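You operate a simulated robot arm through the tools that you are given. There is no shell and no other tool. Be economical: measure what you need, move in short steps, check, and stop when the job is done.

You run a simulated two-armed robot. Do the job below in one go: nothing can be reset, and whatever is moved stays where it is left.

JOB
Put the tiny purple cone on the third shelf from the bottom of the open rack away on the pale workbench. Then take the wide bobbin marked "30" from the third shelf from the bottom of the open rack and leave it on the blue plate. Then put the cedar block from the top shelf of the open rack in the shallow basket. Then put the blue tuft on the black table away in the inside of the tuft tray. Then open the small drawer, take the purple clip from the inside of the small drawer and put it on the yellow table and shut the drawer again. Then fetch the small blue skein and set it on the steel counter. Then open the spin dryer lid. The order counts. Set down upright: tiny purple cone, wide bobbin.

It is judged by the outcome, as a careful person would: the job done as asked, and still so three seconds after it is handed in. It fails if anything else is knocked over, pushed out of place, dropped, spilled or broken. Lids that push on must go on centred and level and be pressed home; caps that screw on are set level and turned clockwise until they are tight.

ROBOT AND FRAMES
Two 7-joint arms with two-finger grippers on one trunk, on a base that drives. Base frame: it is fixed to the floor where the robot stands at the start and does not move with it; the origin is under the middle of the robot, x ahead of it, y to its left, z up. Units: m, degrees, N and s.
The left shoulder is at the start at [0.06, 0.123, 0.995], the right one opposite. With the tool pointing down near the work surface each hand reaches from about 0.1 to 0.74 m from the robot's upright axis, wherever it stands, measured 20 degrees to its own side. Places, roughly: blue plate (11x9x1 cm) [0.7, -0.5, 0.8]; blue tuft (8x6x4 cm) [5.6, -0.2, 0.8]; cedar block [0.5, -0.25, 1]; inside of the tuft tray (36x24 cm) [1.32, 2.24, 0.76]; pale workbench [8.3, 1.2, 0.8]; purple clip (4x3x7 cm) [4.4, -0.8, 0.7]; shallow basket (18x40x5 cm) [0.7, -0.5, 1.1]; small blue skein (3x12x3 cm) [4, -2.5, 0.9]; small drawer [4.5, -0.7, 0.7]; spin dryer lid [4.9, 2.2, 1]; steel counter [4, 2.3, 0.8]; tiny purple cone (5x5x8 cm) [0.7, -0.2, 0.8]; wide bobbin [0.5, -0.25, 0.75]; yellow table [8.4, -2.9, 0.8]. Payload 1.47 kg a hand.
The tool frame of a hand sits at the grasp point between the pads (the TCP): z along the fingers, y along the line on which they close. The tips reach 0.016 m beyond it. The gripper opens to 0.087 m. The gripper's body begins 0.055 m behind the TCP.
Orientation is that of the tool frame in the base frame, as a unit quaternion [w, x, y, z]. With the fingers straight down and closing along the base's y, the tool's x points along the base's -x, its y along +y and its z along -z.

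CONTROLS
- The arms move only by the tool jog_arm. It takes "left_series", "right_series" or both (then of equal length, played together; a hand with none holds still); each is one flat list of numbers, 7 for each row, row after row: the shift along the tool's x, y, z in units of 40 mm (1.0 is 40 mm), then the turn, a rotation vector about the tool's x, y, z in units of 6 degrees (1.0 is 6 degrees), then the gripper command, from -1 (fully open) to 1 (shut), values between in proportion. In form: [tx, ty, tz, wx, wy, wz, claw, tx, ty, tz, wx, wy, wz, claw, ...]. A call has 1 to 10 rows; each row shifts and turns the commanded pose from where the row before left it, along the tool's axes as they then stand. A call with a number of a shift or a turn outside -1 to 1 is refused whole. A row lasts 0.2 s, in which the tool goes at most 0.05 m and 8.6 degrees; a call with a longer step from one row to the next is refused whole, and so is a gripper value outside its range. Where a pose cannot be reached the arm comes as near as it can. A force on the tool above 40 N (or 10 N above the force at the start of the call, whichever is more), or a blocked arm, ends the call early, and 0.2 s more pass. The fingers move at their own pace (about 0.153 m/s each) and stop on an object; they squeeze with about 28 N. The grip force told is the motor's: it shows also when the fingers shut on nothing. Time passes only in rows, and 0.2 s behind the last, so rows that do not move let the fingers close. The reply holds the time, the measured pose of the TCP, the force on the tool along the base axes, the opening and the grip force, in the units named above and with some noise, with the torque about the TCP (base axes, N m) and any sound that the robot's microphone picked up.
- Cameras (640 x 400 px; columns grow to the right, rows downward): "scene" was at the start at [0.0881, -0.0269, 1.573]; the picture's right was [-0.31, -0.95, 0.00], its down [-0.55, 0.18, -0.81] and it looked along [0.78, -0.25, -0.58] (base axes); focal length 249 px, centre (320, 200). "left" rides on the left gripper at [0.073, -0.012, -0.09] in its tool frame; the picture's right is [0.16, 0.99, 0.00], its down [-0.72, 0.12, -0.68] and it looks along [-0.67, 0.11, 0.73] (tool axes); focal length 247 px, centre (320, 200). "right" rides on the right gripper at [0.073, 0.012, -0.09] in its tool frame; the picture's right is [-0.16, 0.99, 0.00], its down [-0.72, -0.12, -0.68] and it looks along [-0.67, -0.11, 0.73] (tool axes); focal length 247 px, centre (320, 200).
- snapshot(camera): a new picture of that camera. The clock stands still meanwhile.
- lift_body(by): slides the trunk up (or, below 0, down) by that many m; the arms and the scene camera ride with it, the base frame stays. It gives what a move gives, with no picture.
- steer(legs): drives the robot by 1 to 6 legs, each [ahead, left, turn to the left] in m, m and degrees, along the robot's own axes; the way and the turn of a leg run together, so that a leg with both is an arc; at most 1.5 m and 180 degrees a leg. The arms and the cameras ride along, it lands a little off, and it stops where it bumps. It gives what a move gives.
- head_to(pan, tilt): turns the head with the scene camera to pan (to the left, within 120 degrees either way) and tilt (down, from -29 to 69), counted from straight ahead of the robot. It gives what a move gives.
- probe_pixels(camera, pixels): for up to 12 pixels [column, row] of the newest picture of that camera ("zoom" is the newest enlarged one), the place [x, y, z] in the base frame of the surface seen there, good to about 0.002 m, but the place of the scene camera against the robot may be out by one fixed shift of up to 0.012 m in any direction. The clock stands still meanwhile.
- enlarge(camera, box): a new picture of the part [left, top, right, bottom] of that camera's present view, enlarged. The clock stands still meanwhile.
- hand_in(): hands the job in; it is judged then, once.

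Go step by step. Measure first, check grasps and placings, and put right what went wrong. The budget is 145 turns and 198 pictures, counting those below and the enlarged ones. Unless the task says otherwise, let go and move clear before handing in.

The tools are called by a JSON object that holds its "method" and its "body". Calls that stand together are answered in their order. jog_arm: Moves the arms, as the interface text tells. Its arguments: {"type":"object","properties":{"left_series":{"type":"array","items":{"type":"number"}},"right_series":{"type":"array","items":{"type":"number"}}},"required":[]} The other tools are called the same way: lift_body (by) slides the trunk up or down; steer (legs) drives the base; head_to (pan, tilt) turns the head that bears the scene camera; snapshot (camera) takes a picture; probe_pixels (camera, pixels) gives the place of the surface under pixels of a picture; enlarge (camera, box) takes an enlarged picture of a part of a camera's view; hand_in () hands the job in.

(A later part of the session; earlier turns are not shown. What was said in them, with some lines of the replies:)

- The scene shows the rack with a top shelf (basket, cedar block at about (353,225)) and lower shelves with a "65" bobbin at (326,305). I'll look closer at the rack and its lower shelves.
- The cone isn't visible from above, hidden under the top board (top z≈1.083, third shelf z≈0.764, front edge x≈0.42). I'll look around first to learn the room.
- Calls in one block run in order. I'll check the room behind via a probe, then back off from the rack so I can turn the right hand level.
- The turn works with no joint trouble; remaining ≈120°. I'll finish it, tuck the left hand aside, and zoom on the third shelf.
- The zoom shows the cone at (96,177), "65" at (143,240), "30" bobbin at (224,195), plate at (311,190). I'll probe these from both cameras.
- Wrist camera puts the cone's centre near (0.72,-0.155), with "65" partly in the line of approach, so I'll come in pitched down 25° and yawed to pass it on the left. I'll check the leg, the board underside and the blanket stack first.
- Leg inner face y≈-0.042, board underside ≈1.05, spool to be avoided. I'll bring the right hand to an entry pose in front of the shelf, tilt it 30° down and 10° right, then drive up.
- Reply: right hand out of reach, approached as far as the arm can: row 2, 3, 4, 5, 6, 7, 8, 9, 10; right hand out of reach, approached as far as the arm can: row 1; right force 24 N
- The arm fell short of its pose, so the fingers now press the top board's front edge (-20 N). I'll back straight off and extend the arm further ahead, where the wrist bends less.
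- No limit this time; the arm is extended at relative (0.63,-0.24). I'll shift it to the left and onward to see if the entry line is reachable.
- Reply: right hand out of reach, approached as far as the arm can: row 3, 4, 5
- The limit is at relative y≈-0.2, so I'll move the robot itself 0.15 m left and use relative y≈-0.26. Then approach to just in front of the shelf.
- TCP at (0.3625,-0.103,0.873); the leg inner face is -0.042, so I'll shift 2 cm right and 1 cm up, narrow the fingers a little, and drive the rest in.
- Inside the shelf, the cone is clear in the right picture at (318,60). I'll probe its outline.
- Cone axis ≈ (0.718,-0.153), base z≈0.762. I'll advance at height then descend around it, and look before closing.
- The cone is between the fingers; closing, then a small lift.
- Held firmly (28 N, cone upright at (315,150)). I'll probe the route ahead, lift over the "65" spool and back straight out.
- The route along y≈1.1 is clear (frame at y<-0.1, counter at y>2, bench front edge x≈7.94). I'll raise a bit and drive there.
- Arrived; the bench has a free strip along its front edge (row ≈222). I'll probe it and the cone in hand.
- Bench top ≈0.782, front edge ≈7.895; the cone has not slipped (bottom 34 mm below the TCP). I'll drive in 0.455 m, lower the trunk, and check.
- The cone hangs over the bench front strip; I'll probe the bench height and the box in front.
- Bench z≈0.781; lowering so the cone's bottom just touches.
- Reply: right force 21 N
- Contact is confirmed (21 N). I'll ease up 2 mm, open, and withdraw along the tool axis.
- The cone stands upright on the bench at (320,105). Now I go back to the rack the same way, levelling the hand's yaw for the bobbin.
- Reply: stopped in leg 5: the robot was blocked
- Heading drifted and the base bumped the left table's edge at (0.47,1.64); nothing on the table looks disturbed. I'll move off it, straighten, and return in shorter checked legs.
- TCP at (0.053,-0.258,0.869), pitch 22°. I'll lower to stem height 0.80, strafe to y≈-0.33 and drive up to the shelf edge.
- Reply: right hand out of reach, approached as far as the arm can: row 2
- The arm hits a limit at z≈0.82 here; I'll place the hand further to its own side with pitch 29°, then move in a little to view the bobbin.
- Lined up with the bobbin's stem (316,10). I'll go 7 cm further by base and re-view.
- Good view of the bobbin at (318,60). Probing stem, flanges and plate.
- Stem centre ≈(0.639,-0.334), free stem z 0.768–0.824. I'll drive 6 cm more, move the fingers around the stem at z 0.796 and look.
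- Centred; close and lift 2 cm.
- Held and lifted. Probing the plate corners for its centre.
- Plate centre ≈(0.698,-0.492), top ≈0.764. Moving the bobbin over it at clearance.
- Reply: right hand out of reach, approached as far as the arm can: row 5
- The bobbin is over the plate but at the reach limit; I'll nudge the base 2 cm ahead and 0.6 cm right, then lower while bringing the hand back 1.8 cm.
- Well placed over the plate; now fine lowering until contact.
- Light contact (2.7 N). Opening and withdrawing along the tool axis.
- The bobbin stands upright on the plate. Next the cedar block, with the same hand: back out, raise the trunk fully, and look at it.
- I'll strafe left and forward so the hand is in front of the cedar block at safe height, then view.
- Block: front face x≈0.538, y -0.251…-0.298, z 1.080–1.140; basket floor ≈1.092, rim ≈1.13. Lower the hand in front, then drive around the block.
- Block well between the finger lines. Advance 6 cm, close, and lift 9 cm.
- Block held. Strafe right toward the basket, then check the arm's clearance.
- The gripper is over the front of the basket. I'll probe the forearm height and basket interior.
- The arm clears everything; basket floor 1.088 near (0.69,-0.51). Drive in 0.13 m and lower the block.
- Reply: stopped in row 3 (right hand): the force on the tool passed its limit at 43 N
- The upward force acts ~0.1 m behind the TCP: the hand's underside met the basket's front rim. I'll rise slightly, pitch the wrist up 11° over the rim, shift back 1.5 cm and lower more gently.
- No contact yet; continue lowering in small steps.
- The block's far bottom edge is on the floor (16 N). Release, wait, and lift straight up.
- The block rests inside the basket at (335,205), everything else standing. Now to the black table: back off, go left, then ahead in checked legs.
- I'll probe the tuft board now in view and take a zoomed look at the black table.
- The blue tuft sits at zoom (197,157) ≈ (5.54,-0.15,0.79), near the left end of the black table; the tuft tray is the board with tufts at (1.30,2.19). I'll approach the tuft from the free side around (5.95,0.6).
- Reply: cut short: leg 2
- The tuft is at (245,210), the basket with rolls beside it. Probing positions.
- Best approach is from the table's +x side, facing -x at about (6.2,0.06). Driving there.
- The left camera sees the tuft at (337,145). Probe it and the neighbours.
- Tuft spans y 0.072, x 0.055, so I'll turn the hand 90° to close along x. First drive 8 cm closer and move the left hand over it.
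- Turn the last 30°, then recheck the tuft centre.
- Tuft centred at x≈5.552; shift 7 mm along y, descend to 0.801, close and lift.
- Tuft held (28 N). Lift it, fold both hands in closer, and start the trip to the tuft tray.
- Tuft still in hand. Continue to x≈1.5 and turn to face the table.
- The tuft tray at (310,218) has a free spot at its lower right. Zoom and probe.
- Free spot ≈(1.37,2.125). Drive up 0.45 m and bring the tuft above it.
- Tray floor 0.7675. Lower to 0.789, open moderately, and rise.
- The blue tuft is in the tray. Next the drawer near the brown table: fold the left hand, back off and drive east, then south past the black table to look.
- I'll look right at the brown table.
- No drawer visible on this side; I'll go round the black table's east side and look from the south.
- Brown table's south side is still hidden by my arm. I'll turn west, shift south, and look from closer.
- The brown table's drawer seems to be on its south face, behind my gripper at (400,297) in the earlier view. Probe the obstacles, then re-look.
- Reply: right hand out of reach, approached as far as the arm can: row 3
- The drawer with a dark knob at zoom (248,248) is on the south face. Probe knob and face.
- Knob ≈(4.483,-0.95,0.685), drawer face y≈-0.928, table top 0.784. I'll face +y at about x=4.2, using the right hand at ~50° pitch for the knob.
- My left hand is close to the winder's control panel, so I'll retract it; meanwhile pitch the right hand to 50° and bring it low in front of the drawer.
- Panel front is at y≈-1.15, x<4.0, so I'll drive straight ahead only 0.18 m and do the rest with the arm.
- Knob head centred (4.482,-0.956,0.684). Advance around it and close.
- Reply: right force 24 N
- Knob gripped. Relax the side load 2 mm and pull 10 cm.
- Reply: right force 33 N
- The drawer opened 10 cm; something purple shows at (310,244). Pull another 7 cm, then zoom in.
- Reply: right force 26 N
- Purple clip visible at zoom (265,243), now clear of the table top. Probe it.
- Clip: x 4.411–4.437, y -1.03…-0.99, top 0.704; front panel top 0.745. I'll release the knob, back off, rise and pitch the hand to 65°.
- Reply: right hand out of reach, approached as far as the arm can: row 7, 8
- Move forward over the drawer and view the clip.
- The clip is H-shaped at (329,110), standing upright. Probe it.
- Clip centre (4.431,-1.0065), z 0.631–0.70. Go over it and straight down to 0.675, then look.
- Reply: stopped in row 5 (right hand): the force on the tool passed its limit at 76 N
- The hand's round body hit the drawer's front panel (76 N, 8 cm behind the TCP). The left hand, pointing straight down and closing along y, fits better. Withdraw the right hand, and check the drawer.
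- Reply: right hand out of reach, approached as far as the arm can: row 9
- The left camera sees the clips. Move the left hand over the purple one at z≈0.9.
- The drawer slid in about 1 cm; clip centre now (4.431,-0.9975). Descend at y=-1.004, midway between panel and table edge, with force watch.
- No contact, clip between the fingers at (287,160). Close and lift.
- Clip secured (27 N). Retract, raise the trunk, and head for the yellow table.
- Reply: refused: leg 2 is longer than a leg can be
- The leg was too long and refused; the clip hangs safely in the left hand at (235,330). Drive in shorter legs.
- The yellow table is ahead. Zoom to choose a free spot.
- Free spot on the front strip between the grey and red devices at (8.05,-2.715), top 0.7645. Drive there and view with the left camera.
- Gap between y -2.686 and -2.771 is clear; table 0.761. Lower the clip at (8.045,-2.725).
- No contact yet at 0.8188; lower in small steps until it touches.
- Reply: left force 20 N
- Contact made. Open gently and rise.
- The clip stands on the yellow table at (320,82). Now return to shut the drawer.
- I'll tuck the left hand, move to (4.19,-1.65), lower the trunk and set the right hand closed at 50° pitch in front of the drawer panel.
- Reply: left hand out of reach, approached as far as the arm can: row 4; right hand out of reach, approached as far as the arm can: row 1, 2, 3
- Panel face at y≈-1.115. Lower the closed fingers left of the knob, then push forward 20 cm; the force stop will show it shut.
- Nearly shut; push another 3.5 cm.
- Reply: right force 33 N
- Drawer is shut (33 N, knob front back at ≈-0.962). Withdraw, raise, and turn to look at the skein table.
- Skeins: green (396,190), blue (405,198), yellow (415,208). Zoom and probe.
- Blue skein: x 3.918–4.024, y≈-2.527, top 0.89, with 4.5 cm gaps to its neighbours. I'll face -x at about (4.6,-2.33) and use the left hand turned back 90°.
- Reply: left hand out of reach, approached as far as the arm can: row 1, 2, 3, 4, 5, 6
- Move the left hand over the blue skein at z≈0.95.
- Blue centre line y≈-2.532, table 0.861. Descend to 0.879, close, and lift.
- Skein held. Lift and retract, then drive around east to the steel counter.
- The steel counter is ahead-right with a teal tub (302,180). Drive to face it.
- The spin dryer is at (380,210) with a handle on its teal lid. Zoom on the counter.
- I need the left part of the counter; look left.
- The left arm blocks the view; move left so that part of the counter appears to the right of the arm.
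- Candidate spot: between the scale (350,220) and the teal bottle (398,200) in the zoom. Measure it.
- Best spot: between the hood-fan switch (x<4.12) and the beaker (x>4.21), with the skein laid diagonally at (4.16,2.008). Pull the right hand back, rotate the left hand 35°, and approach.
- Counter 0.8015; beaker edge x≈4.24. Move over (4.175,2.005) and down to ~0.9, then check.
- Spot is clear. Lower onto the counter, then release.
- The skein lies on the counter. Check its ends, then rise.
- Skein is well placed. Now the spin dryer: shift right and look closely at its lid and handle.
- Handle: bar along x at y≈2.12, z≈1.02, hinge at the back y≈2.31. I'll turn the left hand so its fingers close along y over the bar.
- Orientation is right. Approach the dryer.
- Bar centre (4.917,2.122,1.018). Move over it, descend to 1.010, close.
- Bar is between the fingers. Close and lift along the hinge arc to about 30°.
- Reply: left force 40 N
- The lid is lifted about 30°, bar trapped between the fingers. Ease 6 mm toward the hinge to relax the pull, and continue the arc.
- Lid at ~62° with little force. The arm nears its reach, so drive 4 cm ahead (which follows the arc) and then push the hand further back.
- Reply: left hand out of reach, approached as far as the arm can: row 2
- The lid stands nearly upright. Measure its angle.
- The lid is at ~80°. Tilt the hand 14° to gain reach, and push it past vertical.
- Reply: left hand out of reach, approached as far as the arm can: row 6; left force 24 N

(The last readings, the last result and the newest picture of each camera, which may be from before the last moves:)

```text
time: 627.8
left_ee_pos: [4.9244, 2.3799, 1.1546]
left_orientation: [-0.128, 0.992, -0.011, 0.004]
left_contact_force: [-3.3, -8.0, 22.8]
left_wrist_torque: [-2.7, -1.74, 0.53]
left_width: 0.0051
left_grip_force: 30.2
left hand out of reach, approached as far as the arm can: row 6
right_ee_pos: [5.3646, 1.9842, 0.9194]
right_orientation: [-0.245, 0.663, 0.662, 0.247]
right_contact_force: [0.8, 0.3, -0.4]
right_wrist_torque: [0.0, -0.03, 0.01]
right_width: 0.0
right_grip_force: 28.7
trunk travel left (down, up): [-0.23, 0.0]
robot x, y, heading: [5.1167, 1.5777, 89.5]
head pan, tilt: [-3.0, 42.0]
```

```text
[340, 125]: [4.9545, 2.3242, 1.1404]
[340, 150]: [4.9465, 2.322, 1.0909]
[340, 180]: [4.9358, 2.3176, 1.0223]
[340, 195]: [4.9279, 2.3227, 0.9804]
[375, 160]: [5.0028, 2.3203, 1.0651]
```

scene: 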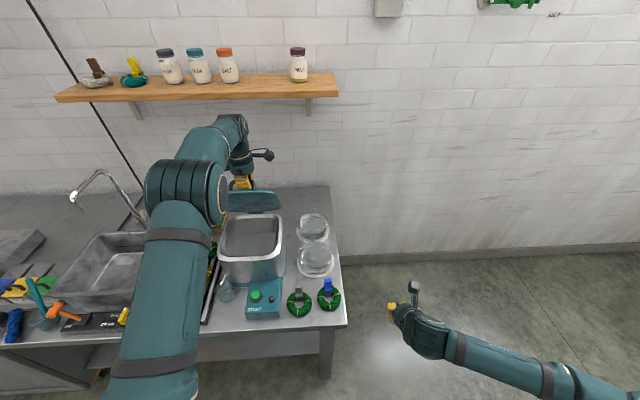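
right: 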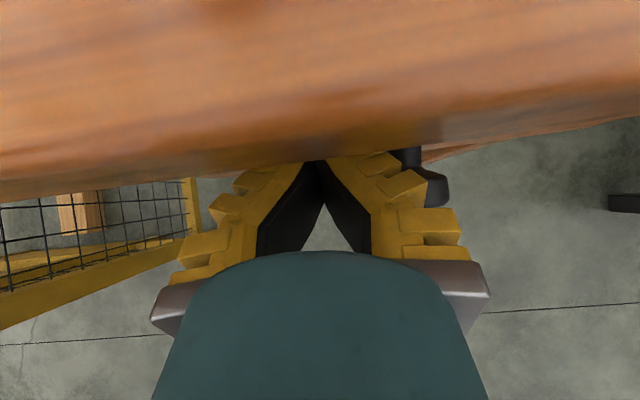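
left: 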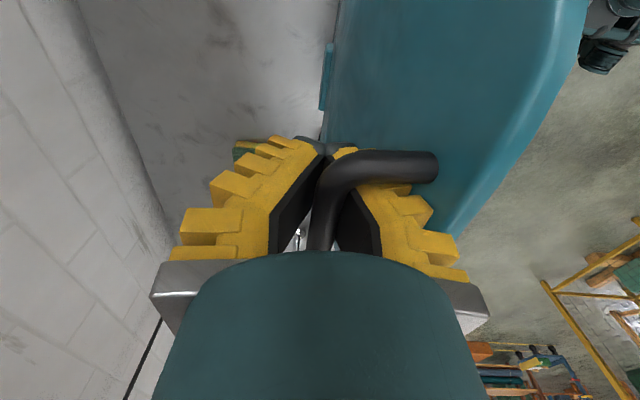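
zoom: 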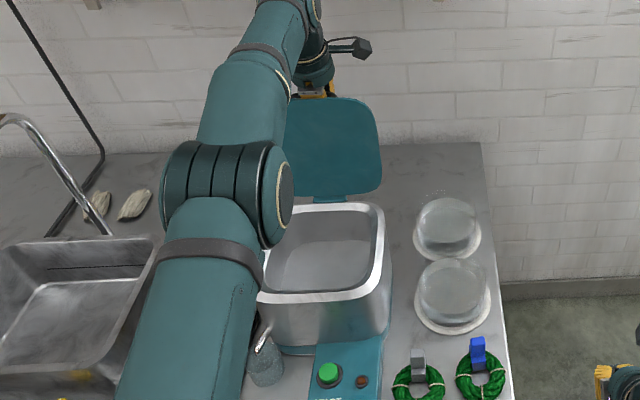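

Lid is now about 3° past vertical. Open the fingers just enough and slide straight up off the bar.

{"method": "jog_arm", "body": {"left_series": [0, 0, 0, 0, 0, 0, 0.5, 0, 0, 0, 0, 0, 0, 0.45, 0, -0.1, -0.4, 0, 0, 0, 0.45, 0, -0.12, -0.48, 0, 0, 0, 0.45, 0, -0.2, -0.8, 0, 0, 0, 0.45, 0, -0.2, -0.8, 0, 0, 0, 0.45]}}

{"method": "enlarge", "body": {"camera": "scene", "box": [140, 120, 360, 320]}}

{"method": "snapshot", "body": {"camera": "left"}}

```text
time: 628.6
left_ee_pos: [4.9246, 2.3767, 1.1552]
left_orientation: [-0.113, 0.994, -0.011, 0.002]
left_contact_force: [-0.6, -2.9, -15.6]
left_wrist_torque: [0.56, 0.12, 0.12]
left_width: 0.032
left_grip_force: 5.4
left hand out of reach, approached as far as the arm can: row 4
right_ee_pos: [5.3654, 1.9839, 0.9184]
right_orientation: [-0.244, 0.663, 0.663, 0.246]
right_contact_force: [-0.6, -0.1, 0.7]
right_wrist_torque: [0.01, 0.02, 0.02]
right_width: 0.0003
right_grip_force: 28.5
trunk travel left (down, up): [-0.23, 0.0]
robot x, y, heading: [5.1175, 1.5795, 89.7]
head pan, tilt: [-3.0, 42.0]
stopped in row 4 (left hand): the force on the tool passed its limit at 51 N (the readings are from after the stop); the commanded pose is now the measured one
```

```text
2.00 times, centred on (250, 220) of scene
```

zoom: 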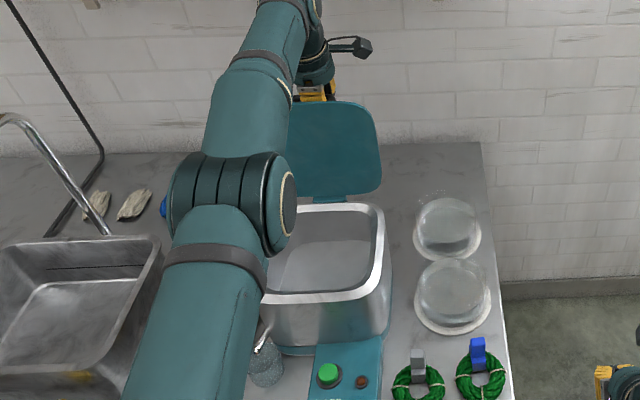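

```text
53 pictures are left
```

left: 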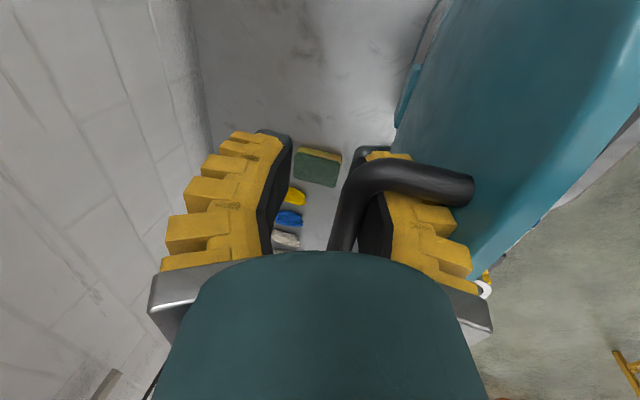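

The near finger is still hooked under the bar and the arm is at its reach limit upward. I'll shift the hand slightly toward the robot, drive 2.5 cm ahead to regain reach, and then go up with the fingers a bit wider.

{"method": "jog_arm", "body": {"left_series": [0, 0.2, -0.05, 0, 0, 0, 0.4]}}

{"method": "steer", "body": {"legs": [[0.025, 0, 0]]}}

{"method": "snapshot", "body": {"camera": "left"}}

```text
time: 629.0
left_ee_pos: [4.9259, 2.3702, 1.1565]
left_orientation: [-0.115, 0.993, -0.011, 0.003]
left_contact_force: [-0.5, -0.7, -4.9]
left_wrist_torque: [0.16, -0.04, -0.04]
left_width: 0.034
left_grip_force: 5.6
right_ee_pos: [5.3642, 1.9849, 0.9183]
right_orientation: [-0.244, 0.663, 0.663, 0.247]
right_contact_force: [0.5, -0.4, 0.8]
right_wrist_torque: [-0.01, 0.0, -0.05]
right_width: 0.0
right_grip_force: 28.1
trunk travel left (down, up): [-0.23, 0.0]
robot x, y, heading: [5.1151, 1.5776, 89.7]
head pan, tilt: [-3.0, 42.0]
```

```text
time: 629.8
left_ee_pos: [4.925, 2.3978, 1.154]
left_orientation: [-0.112, 0.994, -0.011, 0.003]
left_contact_force: [-0.6, -5.7, -23.6]
left_wrist_torque: [0.61, 0.09, 0.23]
left_width: 0.04
left_grip_force: 8.6
right_ee_pos: [5.3647, 2.0119, 0.9177]
right_orientation: [-0.243, 0.663, 0.664, 0.246]
right_contact_force: [0.3, -0.6, -0.1]
right_wrist_torque: [0.01, 0.02, -0.01]
right_width: 0.0
right_grip_force: 27.8
trunk travel left (down, up): [-0.23, 0.0]
robot x, y, heading: [5.1146, 1.6021, 89.7]
head pan, tilt: [-3.0, 42.0]
```

```text
52 pictures are left
```

left: 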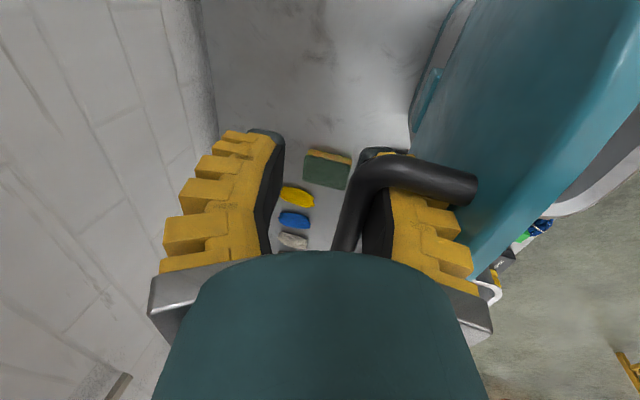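

The near fingertip leans under the bar. Open wider and retreat along the tool axis itself.

{"method": "jog_arm", "body": {"left_series": [0, 0, 0.15, 0, 0, 0, -0.1, 0, 0.1, 0, 0, 0, 0, -0.3, 0, 0.1, -0.3, 0, 0, 0, -0.3, 0, 0.05, -0.4, 0, 0, 0, -0.3, 0, 0, -0.6, 0, 0, 0, -0.3]}}

{"method": "snapshot", "body": {"camera": "left"}}

```text
time: 631.0
left_ee_pos: [4.9259, 2.3735, 1.1979]
left_orientation: [-0.116, 0.993, -0.011, 0.003]
left_contact_force: [-0.5, -0.7, 0.1]
left_wrist_torque: [0.04, 0.0, 0.02]
left_width: 0.0613
left_grip_force: 3.6
right_ee_pos: [5.3637, 2.0089, 0.9184]
right_orientation: [-0.244, 0.663, 0.664, 0.246]
right_contact_force: [0.2, -0.7, -0.4]
right_wrist_torque: [0.03, 0.04, 0.0]
right_width: 0.0
right_grip_force: 28.3
trunk travel left (down, up): [-0.23, 0.0]
robot x, y, heading: [5.1189, 1.6043, 90.0]
head pan, tilt: [-3.0, 42.0]
```

```text
51 pictures are left
```

left: 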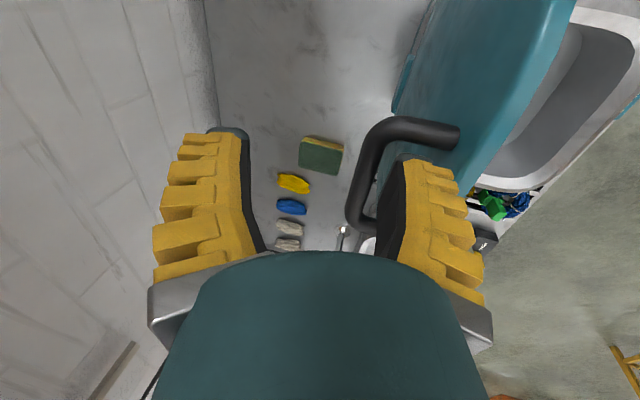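

Free of the bar with no force, lid staying. Continue upward to clear the lid's edge.

{"method": "jog_arm", "body": {"left_series": [0, -0.1, -0.6, 0, 0, 0, -0.3, 0, -0.1, -0.6, 0, 0, 0, -0.3, 0, -0.1, -0.6, 0, 0, 0, -0.3]}}

{"method": "snapshot", "body": {"camera": "left"}}

{"method": "enlarge", "body": {"camera": "scene", "box": [140, 100, 360, 300]}}

```text
time: 631.8
left_ee_pos: [4.9243, 2.3677, 1.2721]
left_orientation: [-0.114, 0.993, -0.011, 0.002]
left_contact_force: [0.4, -1.0, -0.1]
left_wrist_torque: [0.0, 0.01, -0.02]
left_width: 0.0616
left_grip_force: 3.6
right_ee_pos: [5.3644, 2.0099, 0.918]
right_orientation: [-0.245, 0.663, 0.663, 0.246]
right_contact_force: [0.7, 0.0, -0.7]
right_wrist_torque: [0.04, 0.01, 0.01]
right_width: 0.0001
right_grip_force: 28.3
trunk travel left (down, up): [-0.23, 0.0]
robot x, y, heading: [5.1152, 1.6021, 90.0]
head pan, tilt: [-3.0, 42.0]
```

```text
50 pictures are left
```

left: 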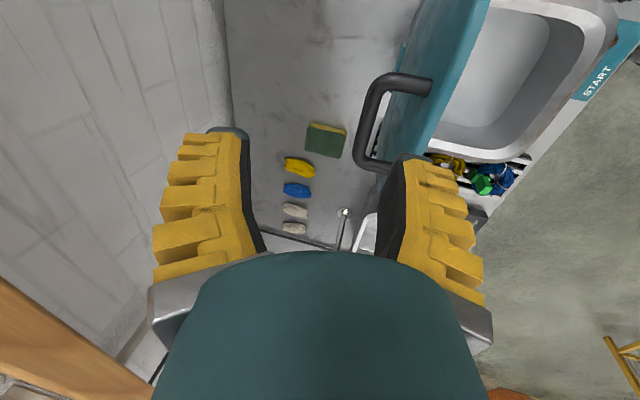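

```text
2.00 times, centred on (250, 200) of scene
```

zoom: 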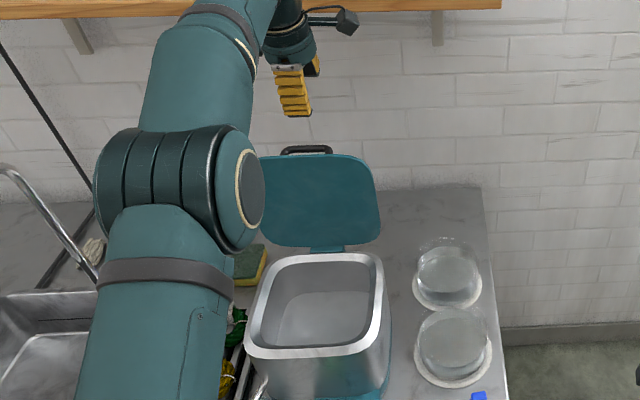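

The lid is open and standing; the hand is clear above it. Drive back and check everything.

{"method": "steer", "body": {"legs": [[-0.45, 0, 0]]}}

{"method": "head_to", "body": {"pan": 10, "tilt": 32}}

{"method": "snapshot", "body": {"camera": "scene"}}

{"method": "enlarge", "body": {"camera": "scene", "box": [260, 120, 460, 260]}}

```text
time: 634.6
left_ee_pos: [4.9236, 1.9155, 1.272]
left_orientation: [-0.115, 0.993, -0.012, 0.003]
left_contact_force: [-0.2, 0.6, 0.2]
left_wrist_torque: [0.0, 0.02, 0.01]
left_width: 0.0612
left_grip_force: 3.5
right_ee_pos: [5.3631, 1.5568, 0.9185]
right_orientation: [-0.244, 0.663, 0.663, 0.246]
right_contact_force: [-0.3, 0.1, 1.1]
right_wrist_torque: [0.02, 0.0, -0.02]
right_width: 0.0
right_grip_force: 28.2
trunk travel left (down, up): [-0.23, 0.0]
robot x, y, heading: [5.1105, 1.1518, 89.7]
head pan, tilt: [-3.0, 42.0]
```

```text
time: 635.3
left_ee_pos: [4.9246, 1.9167, 1.27]
left_orientation: [-0.115, 0.993, -0.012, 0.004]
left_contact_force: [0.0, 0.8, -0.5]
left_wrist_torque: [0.01, -0.01, -0.01]
left_width: 0.0611
left_grip_force: 3.4
right_ee_pos: [5.363, 1.5576, 0.9176]
right_orientation: [-0.244, 0.664, 0.663, 0.246]
right_contact_force: [-0.3, 0.4, 0.5]
right_wrist_torque: [0.03, -0.01, -0.02]
right_width: 0.0001
right_grip_force: 28.1
trunk travel left (down, up): [-0.23, 0.0]
robot x, y, heading: [5.1153, 1.1516, 89.6]
head pan, tilt: [10.0, 32.0]
```

```text
48 pictures are left
```

scene: 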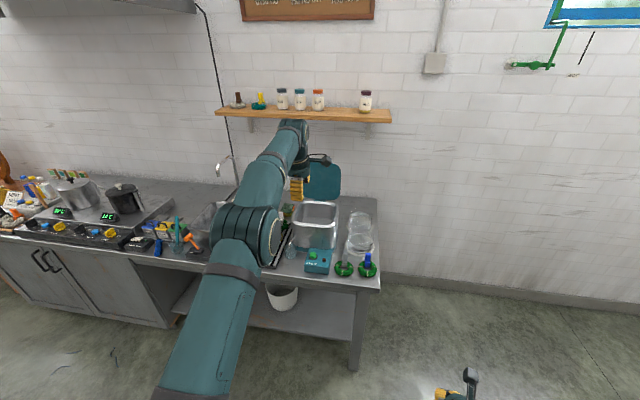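

```text
2.86 times, centred on (360, 190) of scene
```

zoom: 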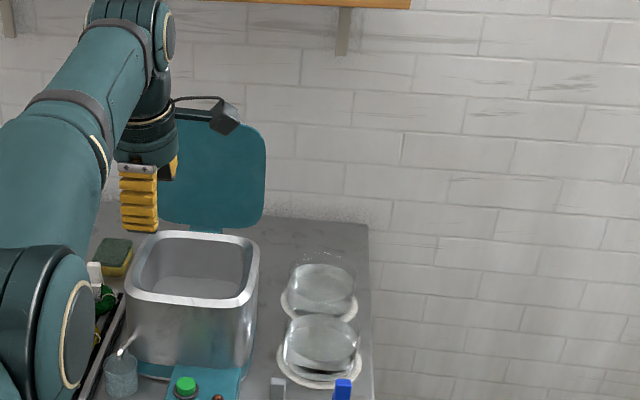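

The lid stands open by itself, the skein lies on the counter, and both hands are empty and clear. Handing in.

{"method": "hand_in", "body": {}}

```text
The job is handed in.
```

I did all seven steps in the order you gave, and both hands are empty and clear of everything:

- **Tiny purple cone:** standing upright on the pale workbench.
- **Wide bobbin "30":** standing upright on the blue plate.
- **Cedar block:** in the shallow basket.
- **Blue tuft:** in the tuft tray.
- **Purple clip:** on the yellow table, and the small drawer is shut again.
- **Small blue skein:** on the steel counter.
- **Spin dryer lid:** open and staying open by itself.

There were four hard contacts on the way:

- The base bumped the table with the tuft tray.
- The right hand pressed the front edge of the rack's top board (about 20 N).
- The right hand also pressed the basket's front rim (43 N).
- The right hand pressed the drawer's front panel (76 N), which pushed the open drawer in about 1 cm.

In the pictures I took afterwards nothing was knocked over or visibly out of place. I did not go back at the end to re-check the first five placements.
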